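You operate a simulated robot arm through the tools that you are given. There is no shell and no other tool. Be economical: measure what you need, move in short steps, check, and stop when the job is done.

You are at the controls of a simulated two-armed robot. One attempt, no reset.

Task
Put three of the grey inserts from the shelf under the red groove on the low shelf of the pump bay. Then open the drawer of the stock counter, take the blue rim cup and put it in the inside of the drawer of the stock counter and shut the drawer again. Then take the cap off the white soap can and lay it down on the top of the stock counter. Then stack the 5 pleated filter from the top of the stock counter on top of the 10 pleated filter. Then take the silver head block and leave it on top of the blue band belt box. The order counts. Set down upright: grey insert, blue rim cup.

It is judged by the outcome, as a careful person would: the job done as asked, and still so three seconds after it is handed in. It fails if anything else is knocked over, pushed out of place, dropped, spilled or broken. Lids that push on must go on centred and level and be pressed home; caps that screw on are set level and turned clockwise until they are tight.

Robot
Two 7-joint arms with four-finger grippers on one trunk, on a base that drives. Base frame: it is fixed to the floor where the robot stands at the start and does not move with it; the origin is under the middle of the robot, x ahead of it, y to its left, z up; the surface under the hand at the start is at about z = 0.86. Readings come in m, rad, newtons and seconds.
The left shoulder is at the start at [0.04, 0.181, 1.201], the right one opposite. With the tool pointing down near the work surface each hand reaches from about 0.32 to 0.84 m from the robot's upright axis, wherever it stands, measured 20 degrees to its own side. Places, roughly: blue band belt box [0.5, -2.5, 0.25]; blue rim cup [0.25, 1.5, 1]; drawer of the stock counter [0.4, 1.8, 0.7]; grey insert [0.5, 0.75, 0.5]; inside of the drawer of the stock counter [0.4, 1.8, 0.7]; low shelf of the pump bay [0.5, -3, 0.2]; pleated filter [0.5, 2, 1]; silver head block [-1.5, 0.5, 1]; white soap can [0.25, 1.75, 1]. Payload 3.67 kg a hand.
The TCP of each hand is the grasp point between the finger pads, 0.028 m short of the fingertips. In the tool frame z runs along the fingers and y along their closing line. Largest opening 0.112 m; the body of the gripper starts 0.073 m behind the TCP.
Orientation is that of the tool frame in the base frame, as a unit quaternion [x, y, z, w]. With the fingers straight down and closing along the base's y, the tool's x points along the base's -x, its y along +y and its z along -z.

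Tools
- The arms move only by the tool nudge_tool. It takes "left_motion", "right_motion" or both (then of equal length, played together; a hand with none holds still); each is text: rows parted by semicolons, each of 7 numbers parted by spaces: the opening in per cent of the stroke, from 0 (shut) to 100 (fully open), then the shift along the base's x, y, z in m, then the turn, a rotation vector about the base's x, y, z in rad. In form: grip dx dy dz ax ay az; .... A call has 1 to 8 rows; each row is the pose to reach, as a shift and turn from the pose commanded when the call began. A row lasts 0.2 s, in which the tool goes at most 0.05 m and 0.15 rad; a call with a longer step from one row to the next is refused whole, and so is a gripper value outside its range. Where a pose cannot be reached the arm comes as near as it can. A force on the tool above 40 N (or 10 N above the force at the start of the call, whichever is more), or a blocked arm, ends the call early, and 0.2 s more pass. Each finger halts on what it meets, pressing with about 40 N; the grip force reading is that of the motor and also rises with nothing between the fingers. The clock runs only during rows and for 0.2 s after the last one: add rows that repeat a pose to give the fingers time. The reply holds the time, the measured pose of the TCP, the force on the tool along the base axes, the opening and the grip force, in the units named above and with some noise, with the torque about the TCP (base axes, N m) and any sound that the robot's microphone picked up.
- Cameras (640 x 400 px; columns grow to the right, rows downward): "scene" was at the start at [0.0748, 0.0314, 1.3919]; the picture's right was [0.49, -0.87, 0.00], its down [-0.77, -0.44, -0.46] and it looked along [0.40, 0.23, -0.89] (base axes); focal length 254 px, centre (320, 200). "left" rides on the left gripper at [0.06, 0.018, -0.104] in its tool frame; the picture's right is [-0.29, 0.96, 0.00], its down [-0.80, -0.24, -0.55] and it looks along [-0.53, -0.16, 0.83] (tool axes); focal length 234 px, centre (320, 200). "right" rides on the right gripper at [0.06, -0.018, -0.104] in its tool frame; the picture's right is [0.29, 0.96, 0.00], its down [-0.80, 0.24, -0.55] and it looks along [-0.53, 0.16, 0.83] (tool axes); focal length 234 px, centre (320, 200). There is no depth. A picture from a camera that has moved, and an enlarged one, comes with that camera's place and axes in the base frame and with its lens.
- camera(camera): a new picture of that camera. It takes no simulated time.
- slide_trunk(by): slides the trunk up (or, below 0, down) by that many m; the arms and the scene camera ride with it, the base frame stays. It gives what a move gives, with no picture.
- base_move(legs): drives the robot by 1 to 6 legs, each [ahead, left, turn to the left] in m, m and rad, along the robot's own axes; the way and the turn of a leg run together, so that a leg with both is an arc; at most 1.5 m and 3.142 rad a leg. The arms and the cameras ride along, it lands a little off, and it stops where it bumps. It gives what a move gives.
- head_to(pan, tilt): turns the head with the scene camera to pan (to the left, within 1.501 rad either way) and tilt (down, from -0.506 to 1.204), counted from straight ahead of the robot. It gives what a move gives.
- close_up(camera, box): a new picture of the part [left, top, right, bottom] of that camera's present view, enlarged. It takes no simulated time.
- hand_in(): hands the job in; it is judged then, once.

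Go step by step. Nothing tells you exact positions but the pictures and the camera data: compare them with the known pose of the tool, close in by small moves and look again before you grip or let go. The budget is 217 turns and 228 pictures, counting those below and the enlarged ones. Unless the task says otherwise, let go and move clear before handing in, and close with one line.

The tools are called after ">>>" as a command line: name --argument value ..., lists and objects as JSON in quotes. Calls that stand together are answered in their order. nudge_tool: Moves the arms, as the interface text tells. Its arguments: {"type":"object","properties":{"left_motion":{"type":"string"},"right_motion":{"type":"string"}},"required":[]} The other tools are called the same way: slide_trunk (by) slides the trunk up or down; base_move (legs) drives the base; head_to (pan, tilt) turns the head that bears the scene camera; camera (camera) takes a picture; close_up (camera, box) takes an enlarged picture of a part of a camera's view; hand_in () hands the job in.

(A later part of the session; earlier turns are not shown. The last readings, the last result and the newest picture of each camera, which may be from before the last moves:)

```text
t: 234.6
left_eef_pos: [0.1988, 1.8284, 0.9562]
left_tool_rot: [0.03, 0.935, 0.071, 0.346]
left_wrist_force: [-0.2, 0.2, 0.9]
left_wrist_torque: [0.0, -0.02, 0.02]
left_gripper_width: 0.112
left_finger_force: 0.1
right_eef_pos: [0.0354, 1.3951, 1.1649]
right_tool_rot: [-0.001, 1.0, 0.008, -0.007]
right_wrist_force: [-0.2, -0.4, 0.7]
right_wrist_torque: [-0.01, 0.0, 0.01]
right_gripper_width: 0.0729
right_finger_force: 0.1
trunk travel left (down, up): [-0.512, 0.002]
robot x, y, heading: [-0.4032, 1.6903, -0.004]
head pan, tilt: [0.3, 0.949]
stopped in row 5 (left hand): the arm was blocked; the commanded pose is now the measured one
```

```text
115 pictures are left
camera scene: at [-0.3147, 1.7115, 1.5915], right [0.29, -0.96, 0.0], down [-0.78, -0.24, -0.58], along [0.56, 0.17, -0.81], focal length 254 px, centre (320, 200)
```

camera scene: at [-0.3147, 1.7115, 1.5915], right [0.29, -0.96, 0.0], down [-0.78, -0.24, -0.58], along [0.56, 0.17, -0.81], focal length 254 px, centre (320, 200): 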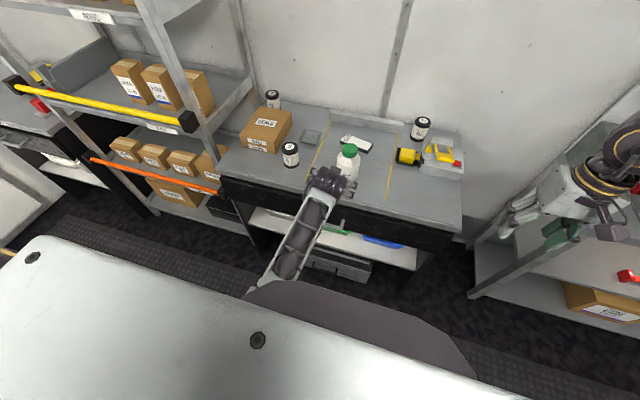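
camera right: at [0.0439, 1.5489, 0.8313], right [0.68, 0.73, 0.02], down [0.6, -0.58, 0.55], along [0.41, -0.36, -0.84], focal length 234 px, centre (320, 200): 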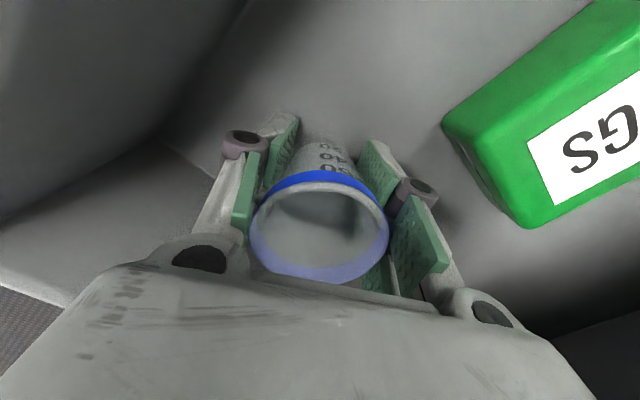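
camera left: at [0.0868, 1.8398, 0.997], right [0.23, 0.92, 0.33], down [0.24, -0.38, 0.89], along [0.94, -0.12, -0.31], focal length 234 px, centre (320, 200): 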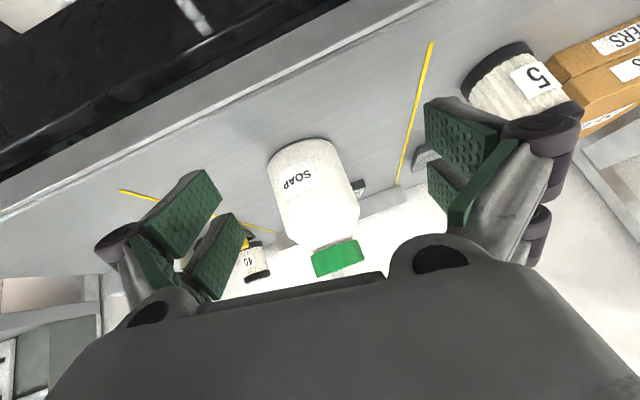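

Blocked again, most likely because the left wrist is too far inward. I'll approach the bottle with the left hand yawed to come from the left.

>>> nudge_tool --left_motion "100 -0.02 0.02 0.01 -0.041 -0.028 -0.121;100 -0.02 0.04 0.01 -0.083 -0.056 -0.242;100 -0.01 0.05 0.01 -0.124 -0.083 -0.363;100 0 0.05 0.01 -0.166 -0.111 -0.484;100 0.01 0.045 0 -0.207 -0.139 -0.605"

>>> camera --camera "left"

>>> camera --camera "scene"

```text
t: 235.8
left_eef_pos: [0.2094, 1.8723, 0.9563]
left_tool_rot: [0.267, 0.86, -0.132, 0.415]
left_wrist_force: [0.1, 0.9, -0.1]
left_wrist_torque: [-0.01, 0.0, -0.01]
left_gripper_width: 0.1122
left_finger_force: 0.1
right_eef_pos: [0.0362, 1.3963, 1.1643]
right_tool_rot: [-0.001, 1.0, 0.008, -0.007]
right_wrist_force: [-0.4, -0.3, -0.2]
right_wrist_torque: [-0.01, 0.01, -0.02]
right_gripper_width: 0.0727
right_finger_force: 0.1
trunk travel left (down, up): [-0.512, 0.002]
robot x, y, heading: [-0.4022, 1.687, -0.007]
head pan, tilt: [0.3, 0.949]
```

```text
114 pictures are left
camera left: at [0.1216, 1.9537, 0.972], right [0.69, 0.69, 0.22], down [-0.08, -0.23, 0.97], along [0.72, -0.69, -0.1], focal length 234 px, centre (320, 200)
```

left: 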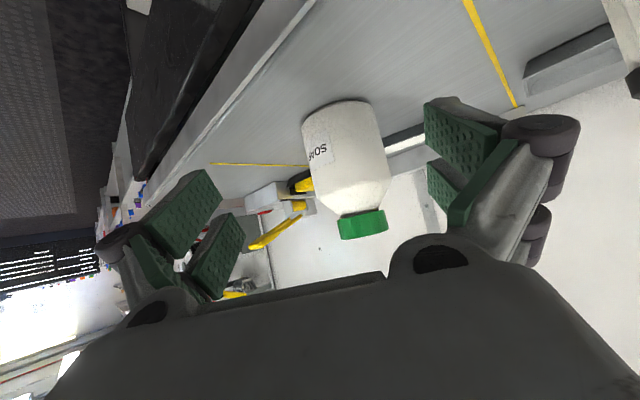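

```text
113 pictures are left
camera scene: at [-0.3132, 1.7128, 1.5913], right [0.29, -0.96, 0.0], down [-0.78, -0.24, -0.58], along [0.56, 0.17, -0.81], focal length 254 px, centre (320, 200)
```

scene: 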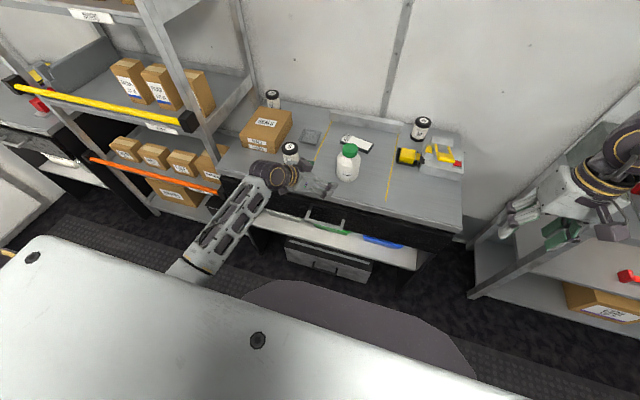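

>>> nudge_tool --left_motion "100 0.005 -0.003 -0.025 0 0 0;100 0.02 -0.011 -0.05 0 0 0;100 0.05 -0.028 -0.054 0 0 0;100 0.08 -0.046 -0.054 0 0 0;100 0.1 -0.057 -0.054 0 0 0;100 0.1 -0.057 -0.054 0 0 0"

>>> camera --camera "left"

>>> close_up --camera "scene" --box '[240, 110, 440, 235]'

```text
t: 237.2
left_eef_pos: [0.3106, 1.8151, 0.903]
left_tool_rot: [0.266, 0.86, -0.13, 0.415]
left_wrist_force: [-0.5, -0.4, 0.6]
left_wrist_torque: [0.0, -0.02, -0.01]
left_gripper_width: 0.1118
left_finger_force: 0.1
right_eef_pos: [0.0348, 1.3952, 1.1637]
right_tool_rot: [-0.001, 1.0, 0.008, -0.006]
right_wrist_force: [0.2, 0.9, -0.1]
right_wrist_torque: [0.02, 0.0, -0.01]
right_gripper_width: 0.0727
right_finger_force: 0.1
trunk travel left (down, up): [-0.512, 0.002]
robot x, y, heading: [-0.4033, 1.6904, -0.003]
head pan, tilt: [0.3, 0.949]
```

```text
112 pictures are left
camera left: at [0.2224, 1.8966, 0.9188], right [0.69, 0.69, 0.22], down [-0.08, -0.23, 0.97], along [0.72, -0.69, -0.1], focal length 234 px, centre (320, 200)
```

left: 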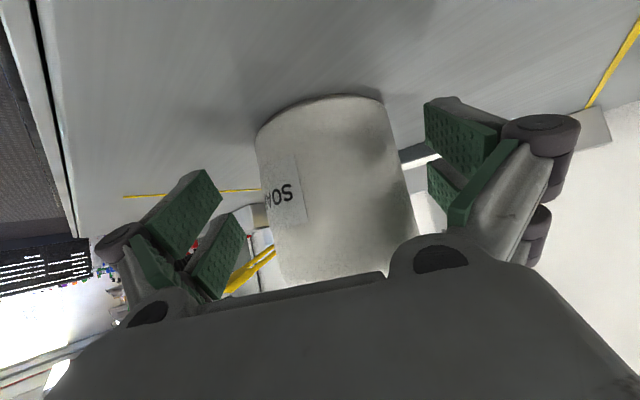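

```text
3.20 times, centred on (340, 172) of scene
camera zoom: at [-0.3147, 1.7118, 1.5914], right [0.29, -0.96, 0.0], down [-0.78, -0.24, -0.58], along [0.56, 0.17, -0.81], focal length 813 px, centre (256, 288)
```

zoom: 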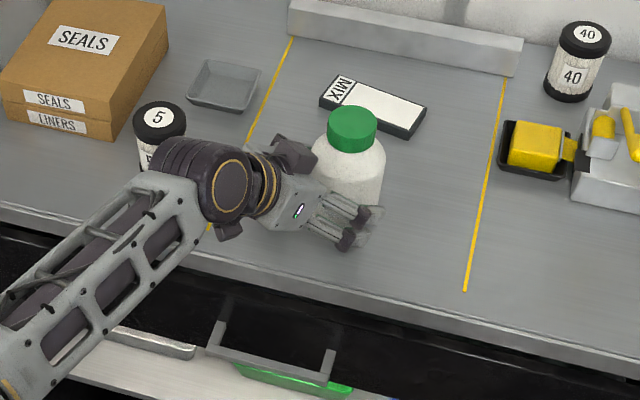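

>>> nudge_tool --left_motion "100 0.008 -0.004 0 0 0 0;100 0.016 -0.008 0 0 0 0;90 0.016 -0.008 0 0 0 0;80 0.016 -0.008 0 0 0 0;70 0.016 -0.008 0 0 0 0;70 0.016 -0.008 0 0 0 0"

>>> camera --camera "left"

>>> close_up --camera "scene" --box '[240, 110, 440, 235]'

```text
t: 238.6
left_eef_pos: [0.3255, 1.8084, 0.9037]
left_tool_rot: [0.267, 0.86, -0.131, 0.415]
left_wrist_force: [1.4, 1.6, 1.0]
left_wrist_torque: [-0.18, -0.03, 0.08]
left_gripper_width: 0.0834
left_finger_force: 39.7
right_eef_pos: [0.0348, 1.3966, 1.1632]
right_tool_rot: [0.0, 1.0, 0.007, -0.008]
right_wrist_force: [1.0, 0.7, -0.9]
right_wrist_torque: [0.01, -0.01, 0.01]
right_gripper_width: 0.0729
right_finger_force: 0.0
trunk travel left (down, up): [-0.512, 0.002]
robot x, y, heading: [-0.4028, 1.6905, -0.001]
head pan, tilt: [0.3, 0.949]
```

```text
110 pictures are left
camera left: at [0.2386, 1.8884, 0.92], right [0.69, 0.69, 0.22], down [-0.08, -0.23, 0.97], along [0.72, -0.69, -0.1], focal length 234 px, centre (320, 200)
```

left: 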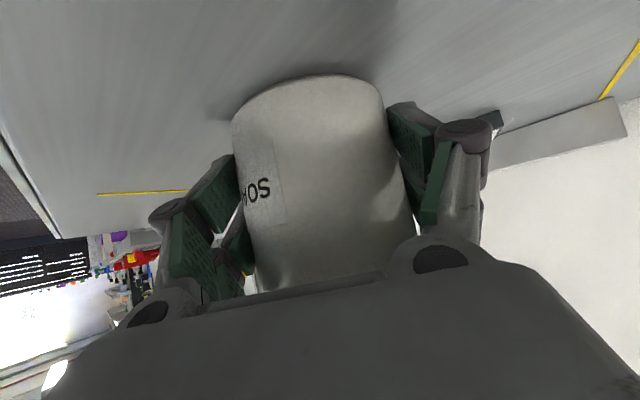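

```text
3.20 times, centred on (340, 172) of scene
camera zoom: at [-0.314, 1.7119, 1.5914], right [0.29, -0.96, 0.0], down [-0.78, -0.24, -0.58], along [0.56, 0.17, -0.81], focal length 813 px, centre (256, 288)
```

zoom: 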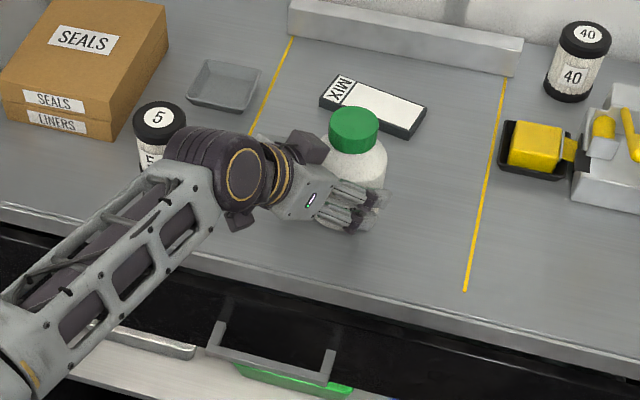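

The bottle is held. Now the right hand goes above the cap, pre-rotated clockwise so it can turn counter-clockwise.

>>> nudge_tool --right_motion "70 0.02 0.028 0 0 0 -0.1;70 0.04 0.056 0 0 0 -0.2;70 0.06 0.084 0 0 0 -0.3;70 0.08 0.112 0 0 0 -0.4;70 0.1 0.14 0 0 0 -0.5;70 0.12 0.168 0 0 0 -0.6;70 0.14 0.196 0 0 0 -0.7"

>>> nudge_tool --right_motion "70 0.022 0.03 0 0 0 -0.1;70 0.045 0.06 0 0 0 -0.2;70 0.067 0.09 0 0 0 -0.3;70 0.09 0.12 0 0 0 -0.4;70 0.112 0.15 0 0 0 -0.5;70 0.135 0.18 0 0 0 -0.6;70 0.157 0.208 0 0 0 -0.7"

>>> camera --camera "right"

>>> camera --camera "scene"

```text
t: 240.2
left_eef_pos: [0.3265, 1.8056, 0.9035]
left_tool_rot: [0.267, 0.859, -0.131, 0.416]
left_wrist_force: [1.3, -3.6, 3.3]
left_wrist_torque: [0.06, 0.21, 0.05]
left_gripper_width: 0.0833
left_finger_force: 39.7
right_eef_pos: [0.1757, 1.5913, 1.1635]
right_tool_rot: [0.342, 0.939, 0.009, -0.004]
right_wrist_force: [0.2, 0.2, -0.2]
right_wrist_torque: [-0.03, 0.01, 0.01]
right_gripper_width: 0.0785
right_finger_force: 0.0
trunk travel left (down, up): [-0.512, 0.002]
robot x, y, heading: [-0.4028, 1.6887, 0.0]
head pan, tilt: [0.3, 0.949]
```

```text
t: 241.8
left_eef_pos: [0.327, 1.8077, 0.9039]
left_tool_rot: [0.267, 0.86, -0.131, 0.416]
left_wrist_force: [-1.2, 2.3, 4.5]
left_wrist_torque: [-0.28, 0.11, -0.04]
left_gripper_width: 0.0835
left_finger_force: 40.2
right_eef_pos: [0.321, 1.76, 1.1611]
right_tool_rot: [0.642, 0.766, 0.011, -0.002]
right_wrist_force: [-1.2, 3.7, -0.1]
right_wrist_torque: [-0.23, -0.12, -0.03]
right_gripper_width: 0.0784
right_finger_force: 0.0
right hand out of reach, approached as far as the arm can: row 7
trunk travel left (down, up): [-0.512, 0.002]
robot x, y, heading: [-0.4019, 1.6901, -0.004]
head pan, tilt: [0.3, 0.949]
```

```text
108 pictures are left
camera right: at [0.2917, 1.8142, 1.2657], right [0.89, 0.45, 0.02], down [0.37, -0.75, 0.54], along [0.26, -0.48, -0.84], focal length 234 px, centre (320, 200)
```

right: 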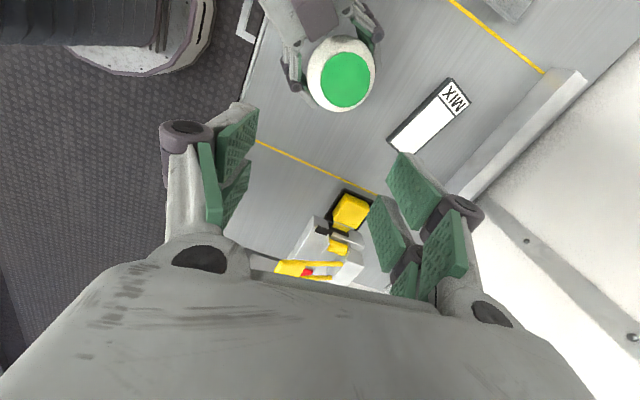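

```text
107 pictures are left
camera scene: at [-0.314, 1.7114, 1.5914], right [0.3, -0.96, 0.0], down [-0.78, -0.24, -0.58], along [0.56, 0.17, -0.81], focal length 254 px, centre (320, 200)
```

scene: 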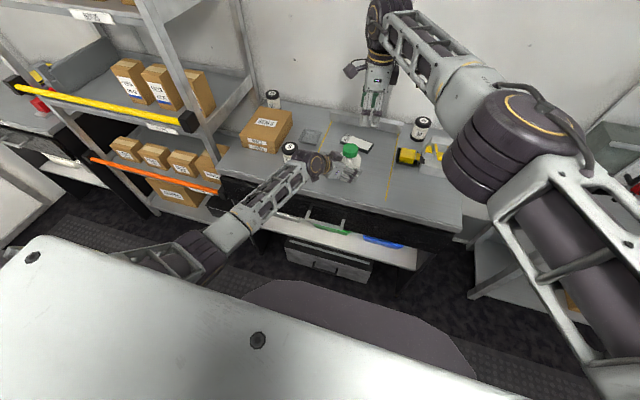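

Cap is at about (0.333, 1.803) but the right arm is at its limit. I'll let go with the left, move the base closer, and regrip.

>>> nudge_tool --left_motion "85 0 0 0 0 0 0;100 0 0 0 0 0 0;100 -0.03 0.02 0 0 0 0;100 -0.065 0.045 0.005 0 0 0;100 -0.1 0.068 0.02 0 0 0;100 -0.12 0.07 0.06 0 0 0;100 -0.14 0.07 0.1 0 0 0;100 -0.16 0.07 0.14 0 0 0" --right_motion "70 0 0 0 0 0 0;70 0 0 0 0 0 0;70 -0.01 -0.01 0 0 0 0;70 -0.02 -0.02 0 0 0 0;70 -0.03 -0.03 0 0 0 0;70 -0.04 -0.04 0 0 0 0;70 -0.05 -0.05 0 0 0 0;70 -0.05 -0.05 0 0 0 0"

>>> base_move --legs '[[0.11, 0.06, 0]]'

>>> camera --camera "scene"

>>> camera --camera "left"

```text
t: 243.6
left_eef_pos: [0.1641, 1.8748, 1.0419]
left_tool_rot: [0.267, 0.859, -0.132, 0.416]
left_wrist_force: [-0.4, 0.8, 0.8]
left_wrist_torque: [0.02, 0.0, 0.03]
left_gripper_width: 0.112
left_finger_force: 0.1
right_eef_pos: [0.271, 1.7094, 1.1616]
right_tool_rot: [0.643, 0.766, 0.01, -0.001]
right_wrist_force: [-0.5, 0.5, -0.1]
right_wrist_torque: [-0.05, -0.02, -0.01]
right_gripper_width: 0.0784
right_finger_force: 0.1
trunk travel left (down, up): [-0.512, 0.002]
robot x, y, heading: [-0.4045, 1.6886, 0.002]
head pan, tilt: [0.3, 0.949]
```

```text
t: 244.8
left_eef_pos: [0.2735, 1.9342, 1.042]
left_tool_rot: [0.266, 0.86, -0.13, 0.415]
left_wrist_force: [-0.4, -0.9, 0.3]
left_wrist_torque: [0.01, 0.02, -0.01]
left_gripper_width: 0.1121
left_finger_force: 0.2
right_eef_pos: [0.3793, 1.7688, 1.1625]
right_tool_rot: [0.643, 0.766, 0.012, 0.0]
right_wrist_force: [-0.6, 0.3, 0.6]
right_wrist_torque: [0.0, -0.02, 0.02]
right_gripper_width: 0.0786
right_finger_force: 0.2
trunk travel left (down, up): [-0.512, 0.002]
robot x, y, heading: [-0.2935, 1.7499, -0.001]
head pan, tilt: [0.3, 0.949]
```

```text
106 pictures are left
camera scene: at [-0.2057, 1.771, 1.5915], right [0.3, -0.96, 0.0], down [-0.78, -0.24, -0.58], along [0.56, 0.17, -0.81], focal length 254 px, centre (320, 200)
```

scene: 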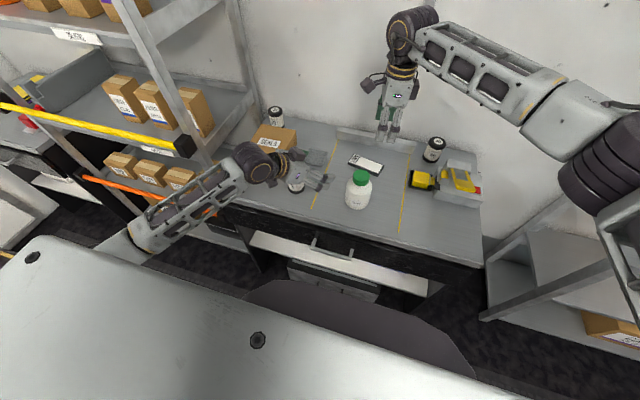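

```text
105 pictures are left
camera left: at [0.186, 2.0151, 1.0585], right [0.69, 0.69, 0.22], down [-0.08, -0.23, 0.97], along [0.72, -0.69, -0.1], focal length 234 px, centre (320, 200)
```

left: 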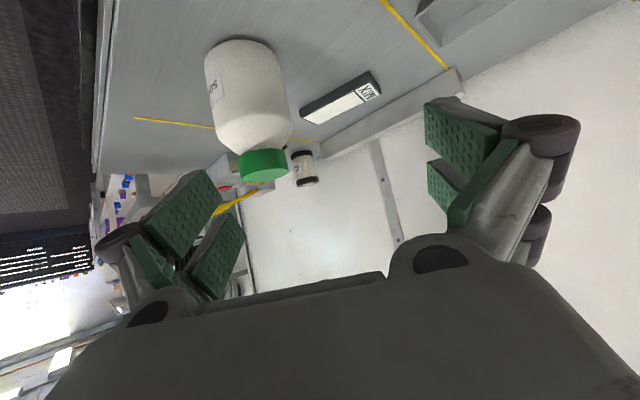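

>>> nudge_tool --left_motion "100 -0.03 -0.03 0 0 0 0;100 -0.06 -0.06 -0.005 0 0 0;100 -0.06 -0.06 -0.05 0 0 0;100 -0.06 -0.06 -0.095 0 0 0;100 -0.06 -0.06 -0.138 0 0 0;100 -0.025 -0.083 -0.138 0 0 0;100 0.01 -0.103 -0.138 0 0 0;100 0.045 -0.121 -0.138 0 0 0"

>>> camera --camera "left"

```text
t: 246.6
left_eef_pos: [0.3193, 1.8108, 0.9006]
left_tool_rot: [0.267, 0.86, -0.13, 0.414]
left_wrist_force: [0.9, -0.1, -0.3]
left_wrist_torque: [-0.02, 0.02, -0.02]
left_gripper_width: 0.1121
left_finger_force: 0.1
right_eef_pos: [0.3815, 1.7683, 1.1606]
right_tool_rot: [0.643, 0.765, 0.011, -0.001]
right_wrist_force: [-0.5, -0.9, 0.1]
right_wrist_torque: [-0.02, 0.01, -0.02]
right_gripper_width: 0.0782
right_finger_force: 0.2
trunk travel left (down, up): [-0.512, 0.002]
robot x, y, heading: [-0.296, 1.7524, -0.003]
head pan, tilt: [0.3, 0.949]
```

```text
104 pictures are left
camera left: at [0.2311, 1.8929, 0.9174], right [0.69, 0.69, 0.22], down [-0.08, -0.23, 0.97], along [0.72, -0.69, -0.1], focal length 234 px, centre (320, 200)
```

left: 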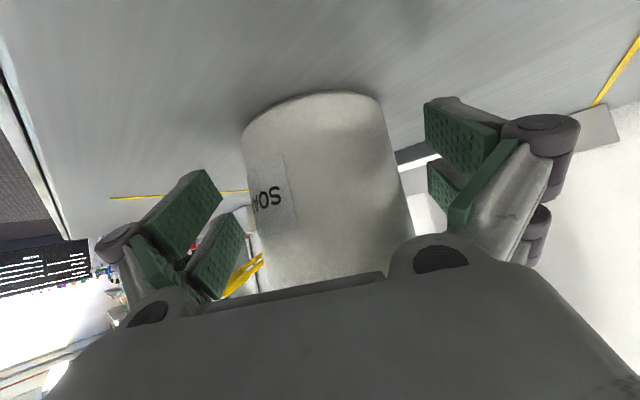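

>>> nudge_tool --left_motion "100 0.008 -0.004 0 0 0 0;90 0.008 -0.004 0 0 0 0;80 0.008 -0.004 0 0 0 0;70 0.008 -0.004 0 0 0 0;70 0.008 -0.004 0 0 0 0" --right_motion "75 -0.02 0.01 -0.01 0 0 0;75 -0.04 0.02 -0.02 0 0 0;75 -0.048 0.034 -0.04 0 0 0;75 -0.048 0.034 -0.07 0 0 0;75 -0.048 0.034 -0.09 0 0 0"

>>> camera --camera "right"

>>> camera --camera "scene"

```text
t: 247.8
left_eef_pos: [0.3267, 1.8073, 0.9033]
left_tool_rot: [0.266, 0.86, -0.131, 0.416]
left_wrist_force: [-0.3, -1.2, 1.9]
left_wrist_torque: [-0.22, 0.27, 0.06]
left_gripper_width: 0.0832
left_finger_force: 39.8
right_eef_pos: [0.3319, 1.8021, 1.0693]
right_tool_rot: [0.643, 0.766, 0.011, -0.001]
right_wrist_force: [0.4, -1.4, 0.3]
right_wrist_torque: [0.0, -0.01, 0.02]
right_gripper_width: 0.0841
right_finger_force: 0.0
trunk travel left (down, up): [-0.512, 0.002]
robot x, y, heading: [-0.2932, 1.7499, -0.001]
head pan, tilt: [0.3, 0.949]
```

```text
103 pictures are left
camera right: at [0.3035, 1.8569, 1.1745], right [0.89, 0.45, 0.02], down [0.37, -0.75, 0.55], along [0.26, -0.48, -0.84], focal length 234 px, centre (320, 200)
```

right: 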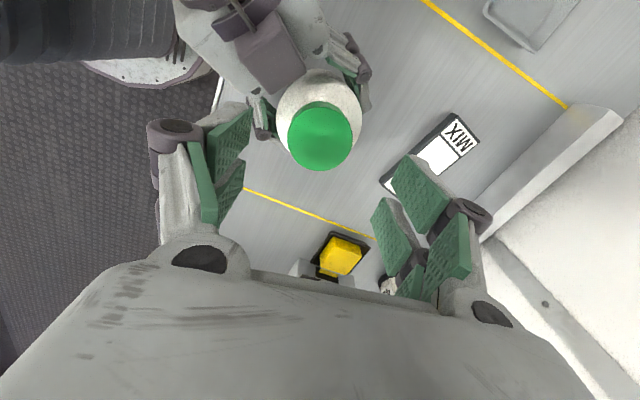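

```text
102 pictures are left
camera scene: at [-0.2044, 1.772, 1.5914], right [0.3, -0.96, 0.0], down [-0.78, -0.24, -0.58], along [0.56, 0.17, -0.81], focal length 254 px, centre (320, 200)
```

scene: 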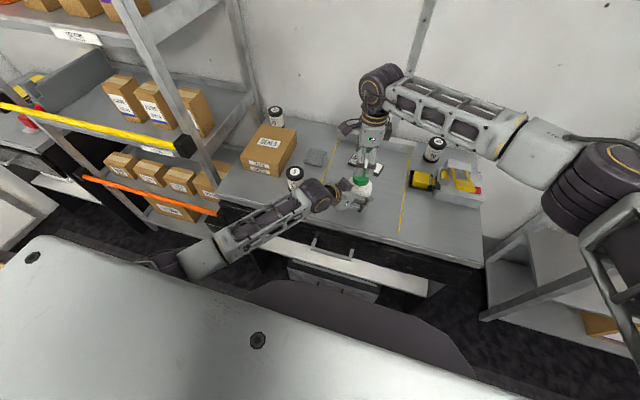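

>>> nudge_tool --right_motion "75 0 0.004 -0.03 0 0 0;75 0 0.004 -0.06 0 0 0;75 0 0.004 -0.077 0 0 0;75 0 0.004 -0.077 0 0 0"

>>> camera --camera "right"

>>> close_up --camera "scene" --box '[280, 110, 440, 220]'

```text
t: 248.8
left_eef_pos: [0.3265, 1.8082, 0.9029]
left_tool_rot: [0.267, 0.86, -0.131, 0.414]
left_wrist_force: [-2.5, 2.6, 1.5]
left_wrist_torque: [-0.42, -0.08, -0.06]
left_gripper_width: 0.0833
left_finger_force: 40.3
right_eef_pos: [0.3325, 1.8067, 0.9946]
right_tool_rot: [0.642, 0.766, 0.012, -0.001]
right_wrist_force: [0.9, -1.3, 1.2]
right_wrist_torque: [0.0, 0.06, 0.01]
right_gripper_width: 0.0909
right_finger_force: 0.1
trunk travel left (down, up): [-0.512, 0.002]
robot x, y, heading: [-0.2915, 1.7522, -0.0]
head pan, tilt: [0.3, 0.949]
```

```text
101 pictures are left
camera right: at [0.3038, 1.8598, 1.0995], right [0.89, 0.45, 0.02], down [0.37, -0.75, 0.55], along [0.26, -0.48, -0.84], focal length 234 px, centre (320, 200)
```

right: 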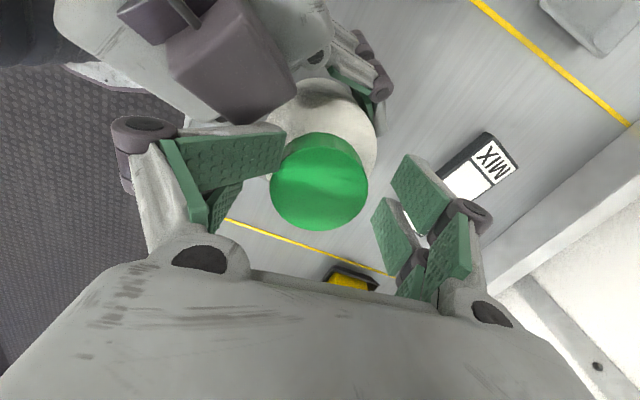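

```text
3.64 times, centred on (360, 165) of scene
camera zoom: at [-0.2048, 1.7717, 1.5914], right [0.3, -0.96, 0.0], down [-0.78, -0.24, -0.58], along [0.56, 0.17, -0.81], focal length 924 px, centre (174, 327)
```

zoom: 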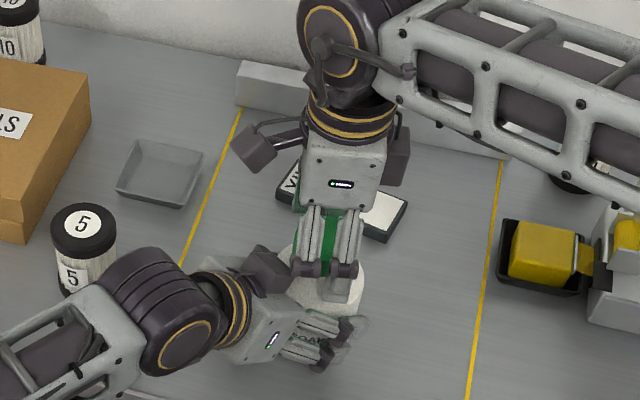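

The right finger brushes the left gripper's block. I'll lift, rotate to a clearer angle with a smaller opening, and come down again.

>>> nudge_tool --right_motion "75 0 0 0.03 0 0 0;65 0 0 0.055 0 0 0.1;62 0 0 0.055 0 0 0.22;62 0 0 0.055 0 0 0.35;62 0 0 0.03 0 0 0.4;62 0 0 0.0 0 0 0.4;62 0 0 0 0 0 0.4"

>>> camera --camera "right"

>>> close_up --camera "scene" --box '[280, 110, 440, 220]'

```text
t: 250.4
left_eef_pos: [0.3266, 1.8073, 0.9023]
left_tool_rot: [0.265, 0.86, -0.13, 0.416]
left_wrist_force: [-1.3, 0.3, 3.5]
left_wrist_torque: [-0.27, 0.16, -0.03]
left_gripper_width: 0.0834
left_finger_force: 40.0
right_eef_pos: [0.3333, 1.8059, 0.9948]
right_tool_rot: [0.478, 0.878, 0.011, -0.003]
right_wrist_force: [0.4, 0.2, -0.5]
right_wrist_torque: [0.01, 0.01, -0.03]
right_gripper_width: 0.0695
right_finger_force: 0.1
trunk travel left (down, up): [-0.512, 0.002]
robot x, y, heading: [-0.2947, 1.7502, 0.002]
head pan, tilt: [0.3, 0.949]
```

```text
99 pictures are left
camera right: at [0.2857, 1.8455, 1.0989], right [0.65, 0.76, 0.02], down [0.63, -0.55, 0.55], along [0.43, -0.34, -0.84], focal length 234 px, centre (320, 200)
```

right: 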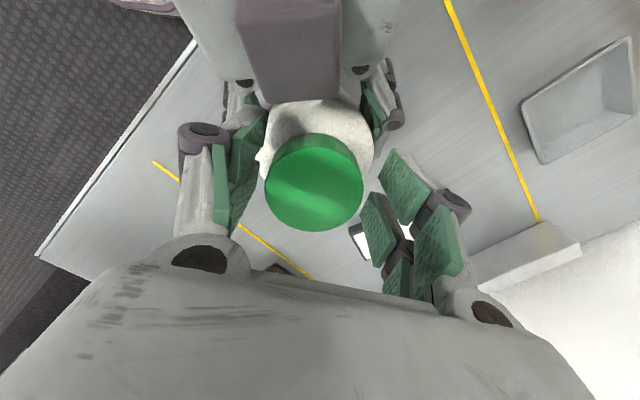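

```text
3.64 times, centred on (360, 165) of scene
camera zoom: at [-0.2047, 1.7717, 1.5915], right [0.3, -0.96, 0.0], down [-0.78, -0.24, -0.58], along [0.56, 0.17, -0.81], focal length 924 px, centre (174, 327)
```

zoom: 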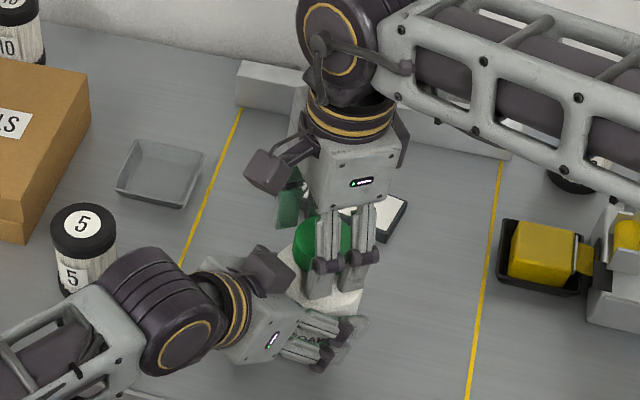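

Clear now. I'll close on the cap and turn counter-clockwise.

>>> nudge_tool --right_motion "50 0 0 -0.003 0 0 0;40 0 0 -0.003 0 0 0;40 0 0 -0.003 0 0 0;40 0 0 -0.003 0 0 0.1;40 0 0 -0.003 0 0 0.2;40 0 0 -0.002 0 0 0.32;40 0 0 -0.001 0 0 0.44;40 0 0 0 0 0 0.56"

>>> camera --camera "right"

```text
t: 252.2
left_eef_pos: [0.3273, 1.8092, 0.903]
left_tool_rot: [0.267, 0.86, -0.13, 0.415]
left_wrist_force: [3.8, 14.9, 5.0]
left_wrist_torque: [-1.08, 0.22, 0.28]
left_gripper_width: 0.0834
left_finger_force: 39.4
right_eef_pos: [0.3326, 1.8064, 0.9933]
right_tool_rot: [0.216, 0.976, 0.009, -0.005]
right_wrist_force: [-4.5, -14.3, -4.3]
right_wrist_torque: [-0.14, 0.03, -0.12]
right_gripper_width: 0.048
right_finger_force: 39.6
trunk travel left (down, up): [-0.512, 0.002]
robot x, y, heading: [-0.2919, 1.7495, 0.002]
head pan, tilt: [0.3, 0.949]
heard: snap
```

```text
97 pictures are left
camera right: at [0.2729, 1.813, 1.098], right [0.14, 0.99, 0.02], down [0.83, -0.13, 0.55], along [0.54, -0.06, -0.84], focal length 234 px, centre (320, 200)
```

right: 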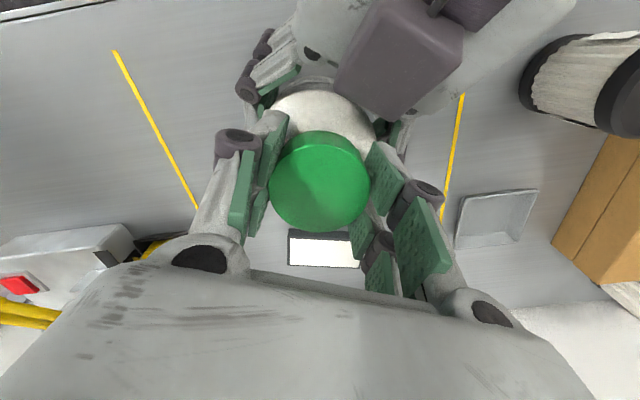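

I heard a snap and the torque is low, so the cap may be loose. I'll lift gently.

>>> nudge_tool --right_motion "38 0 0 0.004 0 0 0;38 0 0 0.01 0 0 0;38 0 0 0.02 0 0 0;38 0 0 0.03 0 0 0"

>>> camera --camera "right"

>>> close_up --camera "scene" --box '[280, 110, 440, 220]'

```text
t: 253.2
left_eef_pos: [0.3263, 1.8067, 0.9037]
left_tool_rot: [0.267, 0.86, -0.132, 0.415]
left_wrist_force: [0.1, 0.3, 6.0]
left_wrist_torque: [0.41, -0.08, -0.08]
left_gripper_width: 0.0835
left_finger_force: 40.4
right_eef_pos: [0.3312, 1.8064, 1.0244]
right_tool_rot: [0.216, 0.976, 0.011, -0.005]
right_wrist_force: [-0.4, -0.4, -0.4]
right_wrist_torque: [0.01, -0.03, 0.0]
right_gripper_width: 0.048
right_finger_force: 39.7
trunk travel left (down, up): [-0.512, 0.002]
robot x, y, heading: [-0.2914, 1.7517, 0.0]
head pan, tilt: [0.3, 0.949]
```

```text
96 pictures are left
camera right: at [0.2715, 1.8132, 1.1292], right [0.14, 0.99, 0.02], down [0.83, -0.13, 0.55], along [0.54, -0.06, -0.84], focal length 234 px, centre (320, 200)
```

right: 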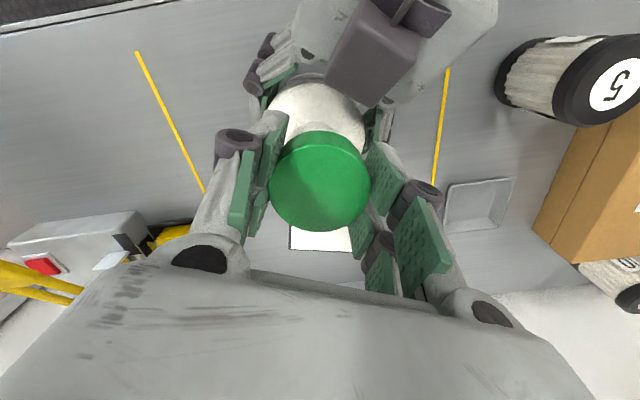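

```text
3.64 times, centred on (360, 165) of scene
camera zoom: at [-0.2046, 1.7714, 1.5915], right [0.3, -0.96, 0.0], down [-0.78, -0.24, -0.58], along [0.56, 0.17, -0.81], focal length 924 px, centre (174, 327)
```

zoom: 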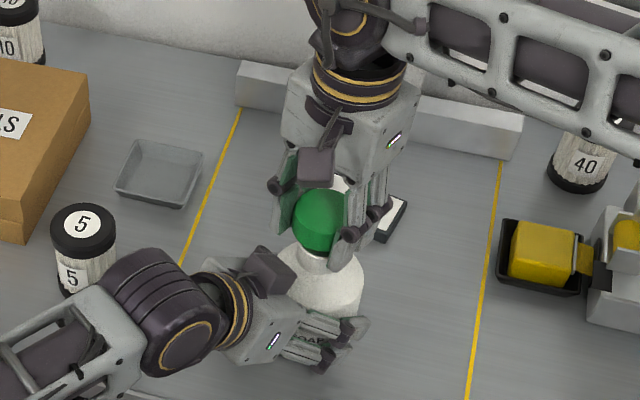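

The cap is off. I'll lay it on the counter to the right at about (0.33, 1.67).

>>> nudge_tool --right_motion "38 0 0 0.04 0 0 0;38 0 -0.04 0.05 0 0 0;38 0 -0.085 0.05 0 0 0;38 0 -0.135 0.04 0 0 0;38 0 -0.14 0 0 0 0;38 0 -0.14 -0.045 0 0 0;38 0 -0.14 -0.09 0 0 0;38 0 -0.14 -0.12 0 0 0"

>>> nudge_tool --right_motion "38 0 0 -0.006 0 0 0;38 0 0 -0.012 0 0 0;38 0 0 -0.017 0 0 0;38 0 0 -0.022 0 0 0"

>>> camera --camera "right"

>>> close_up --camera "scene" --box '[280, 110, 440, 220]'

```text
refused: row 4 steps farther than a row can; nothing moved
```

```text
t: 254.4
left_eef_pos: [0.3253, 1.8095, 0.9024]
left_tool_rot: [0.267, 0.86, -0.13, 0.414]
left_wrist_force: [0.0, -1.0, 3.6]
left_wrist_torque: [0.28, 0.33, 0.17]
left_gripper_width: 0.0832
left_finger_force: 40.6
right_eef_pos: [0.332, 1.806, 1.0077]
right_tool_rot: [0.216, 0.976, 0.011, -0.003]
right_wrist_force: [-4.4, -4.0, 10.5]
right_wrist_torque: [-0.3, 0.1, -0.06]
right_gripper_width: 0.0484
right_finger_force: 39.6
trunk travel left (down, up): [-0.512, 0.002]
robot x, y, heading: [-0.2905, 1.7474, 0.002]
head pan, tilt: [0.3, 0.949]
stopped in row 4 (right hand): the force on the tool passed its limit at 42 N (the readings are from after the stop); the commanded pose is now the measured one
```

```text
94 pictures are left
camera right: at [0.272, 1.813, 1.1117], right [0.15, 0.99, 0.02], down [0.82, -0.13, 0.55], along [0.55, -0.06, -0.84], focal length 234 px, centre (320, 200)
```

right: 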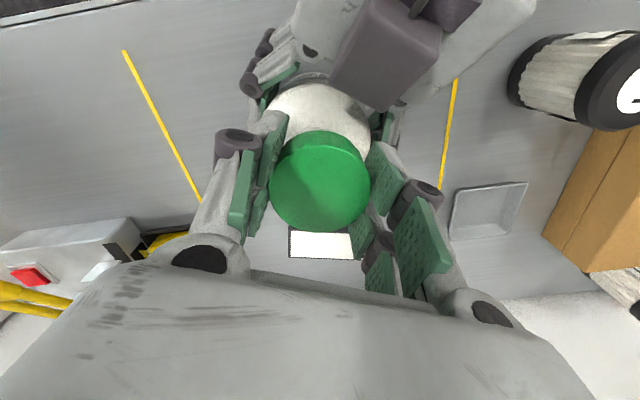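

```text
3.64 times, centred on (360, 165) of scene
camera zoom: at [-0.2062, 1.7715, 1.5915], right [0.29, -0.96, 0.0], down [-0.78, -0.24, -0.58], along [0.56, 0.17, -0.81], focal length 924 px, centre (174, 327)
```

zoom: 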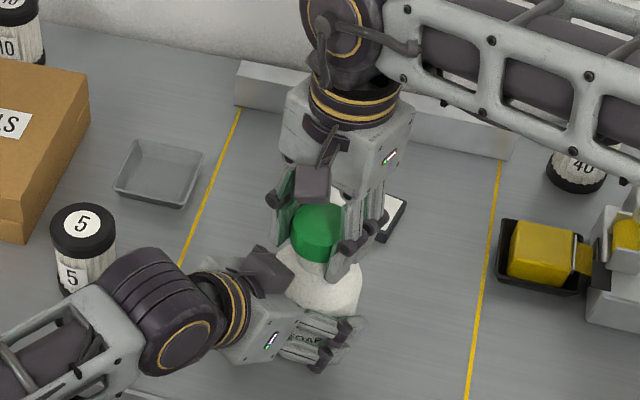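

A refused row let the next call lower the cap back onto the neck; no sound of it snapping on. I'll lift again and go on.

>>> nudge_tool --right_motion "38 0 0 0.02 0 0 0;38 0 0 0.06 0 0 0;38 0 -0.035 0.065 0 0 0;38 0 -0.07 0.065 0 0 0;38 0 -0.105 0.065 0 0 0;38 0 -0.135 0.06 0 0 0;38 0 -0.14 0.02 0 0 0;38 0 -0.14 -0.02 0 0 0"

>>> close_up --camera "scene" --box '[280, 110, 440, 220]'

```text
t: 256.2
left_eef_pos: [0.3255, 1.809, 0.9025]
left_tool_rot: [0.267, 0.86, -0.129, 0.415]
left_wrist_force: [0.4, -1.5, 12.7]
left_wrist_torque: [-0.3, -0.07, -0.19]
left_gripper_width: 0.0826
left_finger_force: 39.7
right_eef_pos: [0.3325, 1.6678, 0.9849]
right_tool_rot: [0.218, 0.976, 0.012, -0.002]
right_wrist_force: [-0.2, 1.5, -0.5]
right_wrist_torque: [0.0, 0.02, -0.02]
right_gripper_width: 0.048
right_finger_force: 40.0
trunk travel left (down, up): [-0.512, 0.002]
robot x, y, heading: [-0.2942, 1.7544, -0.001]
head pan, tilt: [0.3, 0.949]
```

```text
3.64 times, centred on (360, 165) of scene
camera zoom: at [-0.2056, 1.771, 1.5915], right [0.3, -0.96, 0.0], down [-0.78, -0.24, -0.58], along [0.56, 0.17, -0.81], focal length 924 px, centre (174, 327)
```

zoom: 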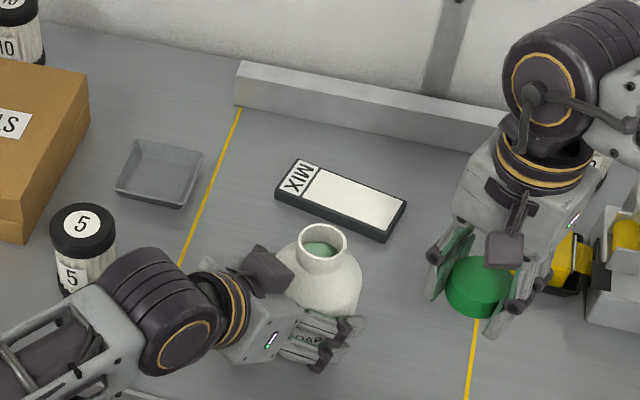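

>>> nudge_tool --right_motion "38 0 0 -0.04 0 0 0;38 0 0 -0.075 0 0 0;38 0 0 -0.088 0 0 0;38 0 0 -0.093 0 0 0;38 0 0 -0.098 0 0 0;38 0 0 -0.102 0 0 0"

>>> camera --camera "right"

>>> close_up --camera "scene" --box '[320, 130, 440, 220]'

```text
t: 257.6
left_eef_pos: [0.3237, 1.8105, 0.9024]
left_tool_rot: [0.266, 0.86, -0.129, 0.416]
left_wrist_force: [1.9, -0.2, 10.0]
left_wrist_torque: [-0.61, -0.09, 0.15]
left_gripper_width: 0.0829
left_finger_force: 40.3
right_eef_pos: [0.3316, 1.6663, 0.8868]
right_tool_rot: [0.218, 0.976, 0.011, -0.001]
right_wrist_force: [-4.7, -5.2, 27.4]
right_wrist_torque: [-1.08, 0.03, -0.18]
right_gripper_width: 0.0478
right_finger_force: 40.4
trunk travel left (down, up): [-0.512, 0.002]
robot x, y, heading: [-0.2942, 1.756, 0.002]
head pan, tilt: [0.3, 0.949]
```

```text
91 pictures are left
camera right: at [0.2718, 1.6721, 0.9911], right [0.15, 0.99, 0.02], down [0.82, -0.13, 0.55], along [0.55, -0.06, -0.83], focal length 234 px, centre (320, 200)
```

right: 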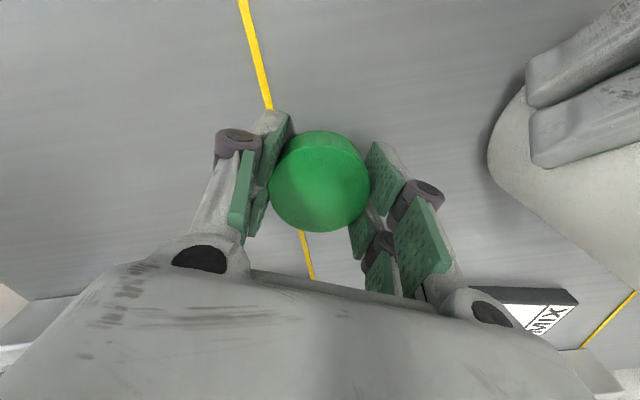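

```text
4.44 times, centred on (380, 175) of scene
camera zoom: at [-0.2088, 1.7716, 1.5919], right [0.29, -0.96, 0.0], down [-0.78, -0.24, -0.58], along [0.56, 0.17, -0.81], focal length 1129 px, centre (53, 311)
```

zoom: 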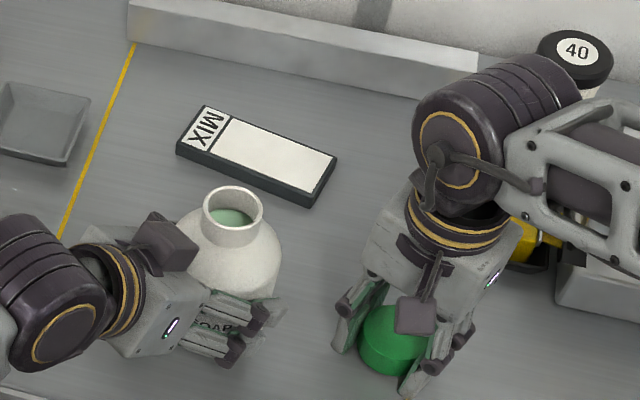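

Cap is on the counter. Releasing and lifting the right hand.

>>> nudge_tool --right_motion "38 0 0 0.004 0 0 0;50 0 0 0.004 0 0 0;62 0 0 0.005 0 0 0;66 0 0 0.01 0 0 0;66 0 0 0.05 0 0 0;66 0 0 0.095 0 0 0;66 0 0 0.14 0 0 0;66 0 0 0.18 0 0 0"

>>> nudge_tool --left_motion "85 0 0 0 0 0 0;100 0 0 0 0 0 0;100 -0.03 0.02 0 0 0 0;100 -0.065 0.043 0 0 0 0;100 -0.1 0.062 0.01 0 0 0;100 -0.12 0.062 0.05 0 0 0;100 -0.14 0.062 0.09 0 0 0;100 -0.16 0.062 0.13 0 0 0"

>>> camera --camera "scene"

```text
t: 259.4
left_eef_pos: [0.3259, 1.8089, 0.9023]
left_tool_rot: [0.266, 0.86, -0.129, 0.416]
left_wrist_force: [-7.2, 1.6, 15.9]
left_wrist_torque: [-0.24, 0.28, -0.05]
left_gripper_width: 0.0829
left_finger_force: 40.4
right_eef_pos: [0.3316, 1.6696, 1.0663]
right_tool_rot: [0.217, 0.976, 0.012, -0.004]
right_wrist_force: [0.1, -0.6, 0.1]
right_wrist_torque: [-0.01, 0.01, -0.01]
right_gripper_width: 0.0741
right_finger_force: 0.1
trunk travel left (down, up): [-0.512, 0.002]
robot x, y, heading: [-0.2924, 1.7506, 0.003]
head pan, tilt: [0.3, 0.949]
```

```text
t: 261.2
left_eef_pos: [0.1662, 1.8697, 1.03]
left_tool_rot: [0.267, 0.861, -0.129, 0.414]
left_wrist_force: [0.1, 0.0, 1.0]
left_wrist_torque: [0.02, 0.03, -0.01]
left_gripper_width: 0.1122
left_finger_force: 0.0
right_eef_pos: [0.3323, 1.6699, 1.0662]
right_tool_rot: [0.217, 0.976, 0.011, -0.004]
right_wrist_force: [0.1, 0.3, 0.1]
right_wrist_torque: [0.0, -0.04, 0.0]
right_gripper_width: 0.0739
right_finger_force: 0.0
trunk travel left (down, up): [-0.512, 0.002]
robot x, y, heading: [-0.2899, 1.751, -0.005]
head pan, tilt: [0.3, 0.949]
```

```text
89 pictures are left
camera scene: at [-0.2052, 1.7716, 1.5915], right [0.3, -0.96, 0.0], down [-0.78, -0.24, -0.58], along [0.56, 0.17, -0.81], focal length 254 px, centre (320, 200)
```

scene: 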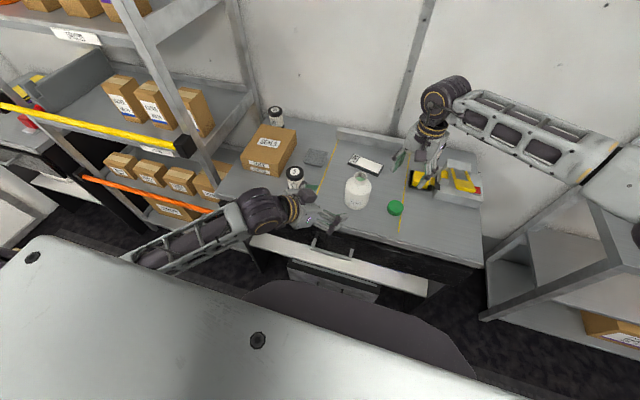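

The cap lies on the counter. Next the filters: 5 is at about (0.33, 2.03) and 10 at about (0.63, 2.23). I'll straighten the left hand to point down and lift the right hand away.

>>> nudge_tool --left_motion "100 0 0 0.01 0.085 0.123 0;100 0 0 0.02 0.169 0.246 0;90 0 0 0.03 0.254 0.37 0;85 0 0 0.04 0.339 0.493 0;85 0 0 0.05 0.423 0.616 0;85 0 0 0.05 0.508 0.739 0" --right_motion "66 -0.02 -0.02 0.02 0 0 0;66 -0.04 -0.04 0.04 0 0 0;66 -0.06 -0.06 0.06 0 0 0;66 -0.08 -0.08 0.08 0 0 0;66 -0.1 -0.1 0.1 0 0 0;66 -0.12 -0.12 0.1 0 0 0"

>>> base_move --legs '[[0.08, 0.16, 0]]'

>>> camera --camera "left"

>>> camera --camera "scene"

```text
t: 262.6
left_eef_pos: [0.1647, 1.8704, 1.0819]
left_tool_rot: [0.296, 0.955, 0.001, -0.002]
left_wrist_force: [0.3, -0.7, 0.0]
left_wrist_torque: [0.0, -0.01, -0.01]
left_gripper_width: 0.0953
left_finger_force: 0.2
right_eef_pos: [0.2149, 1.5472, 1.1626]
right_tool_rot: [0.217, 0.976, 0.01, -0.005]
right_wrist_force: [0.3, -0.8, 0.3]
right_wrist_torque: [0.0, -0.02, 0.01]
right_gripper_width: 0.0739
right_finger_force: 0.0
trunk travel left (down, up): [-0.512, 0.002]
robot x, y, heading: [-0.2911, 1.7522, 0.001]
head pan, tilt: [0.3, 0.949]
```

```text
t: 264.1
left_eef_pos: [0.2457, 2.0241, 1.0823]
left_tool_rot: [0.297, 0.955, 0.001, 0.001]
left_wrist_force: [0.7, -0.5, 0.7]
left_wrist_torque: [-0.01, 0.02, -0.01]
left_gripper_width: 0.0953
left_finger_force: 0.1
right_eef_pos: [0.2925, 1.7016, 1.1635]
right_tool_rot: [0.218, 0.976, 0.012, -0.004]
right_wrist_force: [0.5, 0.1, 0.1]
right_wrist_torque: [0.06, -0.02, 0.02]
right_gripper_width: 0.0738
right_finger_force: 0.1
trunk travel left (down, up): [-0.512, 0.002]
robot x, y, heading: [-0.2139, 1.9061, -0.001]
head pan, tilt: [0.3, 0.949]
```

```text
88 pictures are left
camera left: at [0.2059, 2.0717, 1.184], right [0.78, 0.62, 0.0], down [0.52, -0.65, 0.55], along [0.35, -0.43, -0.83], focal length 234 px, centre (320, 200)
```

left: 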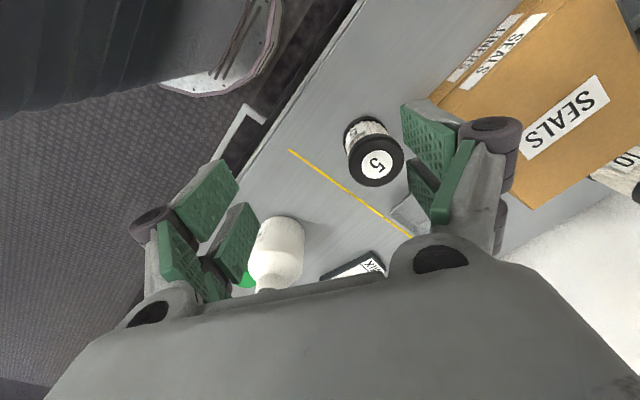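

```text
87 pictures are left
camera scene: at [-0.1258, 1.925, 1.5915], right [0.29, -0.96, 0.0], down [-0.78, -0.24, -0.58], along [0.56, 0.17, -0.81], focal length 254 px, centre (320, 200)
```

scene: 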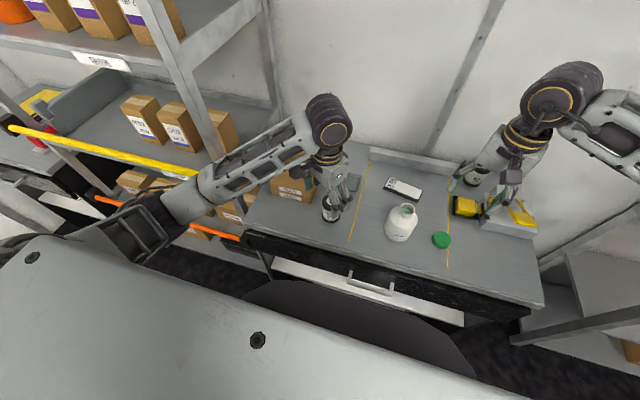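

>>> nudge_tool --left_motion "85 0.03 0.001 0 0 0 0;85 0.06 0.002 -0.02 0 0 0;85 0.077 0.003 -0.05 0 0 0;85 0.077 0.003 -0.085 0 0 0;85 0.077 0.003 -0.095 0 0 0"

>>> camera --camera "left"

```text
t: 265.3
left_eef_pos: [0.3224, 2.0266, 0.984]
left_tool_rot: [0.298, 0.955, -0.001, 0.0]
left_wrist_force: [0.0, -0.4, -0.5]
left_wrist_torque: [0.01, 0.0, -0.01]
left_gripper_width: 0.0954
left_finger_force: 0.0
right_eef_pos: [0.2937, 1.7019, 1.1634]
right_tool_rot: [0.218, 0.976, 0.011, -0.004]
right_wrist_force: [-0.6, -0.4, 0.3]
right_wrist_torque: [0.01, 0.01, 0.0]
right_gripper_width: 0.0736
right_finger_force: 0.0
trunk travel left (down, up): [-0.512, 0.002]
robot x, y, heading: [-0.2115, 1.9084, -0.002]
head pan, tilt: [0.3, 0.949]
```

```text
86 pictures are left
camera left: at [0.2824, 2.0751, 1.0873], right [0.78, 0.62, 0.0], down [0.52, -0.65, 0.55], along [0.35, -0.43, -0.83], focal length 234 px, centre (320, 200)
```

left: 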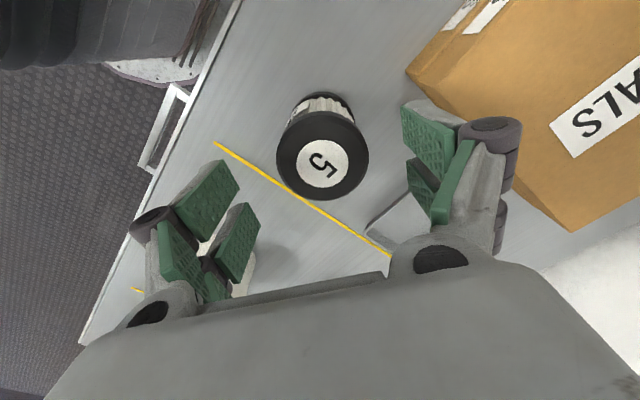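

>>> nudge_tool --left_motion "85 0 0.002 -0.03 0 0 0;85 0 0.002 -0.059 0 0 0;75 0 0.002 -0.059 0 0 0;60 0 0.002 -0.059 0 0 0;52 0 0.002 -0.059 0 0 0;52 0 0.002 -0.059 0 0 0"

>>> camera --camera "left"

```text
t: 266.7
left_eef_pos: [0.3193, 2.0316, 0.9264]
left_tool_rot: [0.298, 0.955, -0.001, -0.001]
left_wrist_force: [-0.2, 0.5, 1.5]
left_wrist_torque: [0.04, -0.03, -0.05]
left_gripper_width: 0.0609
left_finger_force: 40.1
right_eef_pos: [0.2945, 1.7024, 1.1637]
right_tool_rot: [0.218, 0.976, 0.011, -0.003]
right_wrist_force: [-0.1, 0.3, 0.3]
right_wrist_torque: [-0.02, -0.01, 0.01]
right_gripper_width: 0.074
right_finger_force: 0.1
trunk travel left (down, up): [-0.512, 0.002]
robot x, y, heading: [-0.2112, 1.9067, 0.001]
head pan, tilt: [0.3, 0.949]
```

```text
85 pictures are left
camera left: at [0.2809, 2.0788, 1.0287], right [0.78, 0.62, 0.0], down [0.52, -0.65, 0.55], along [0.35, -0.43, -0.83], focal length 234 px, centre (320, 200)
```

left: 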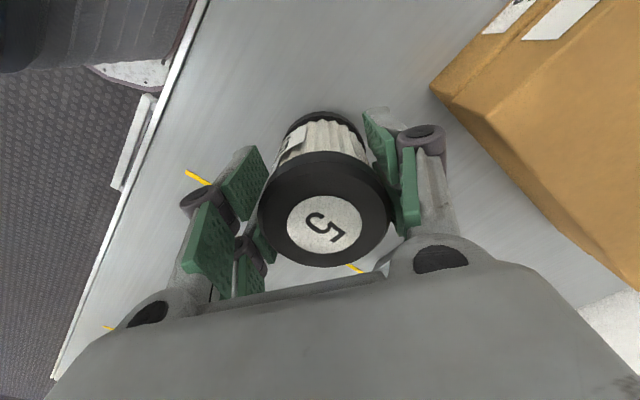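

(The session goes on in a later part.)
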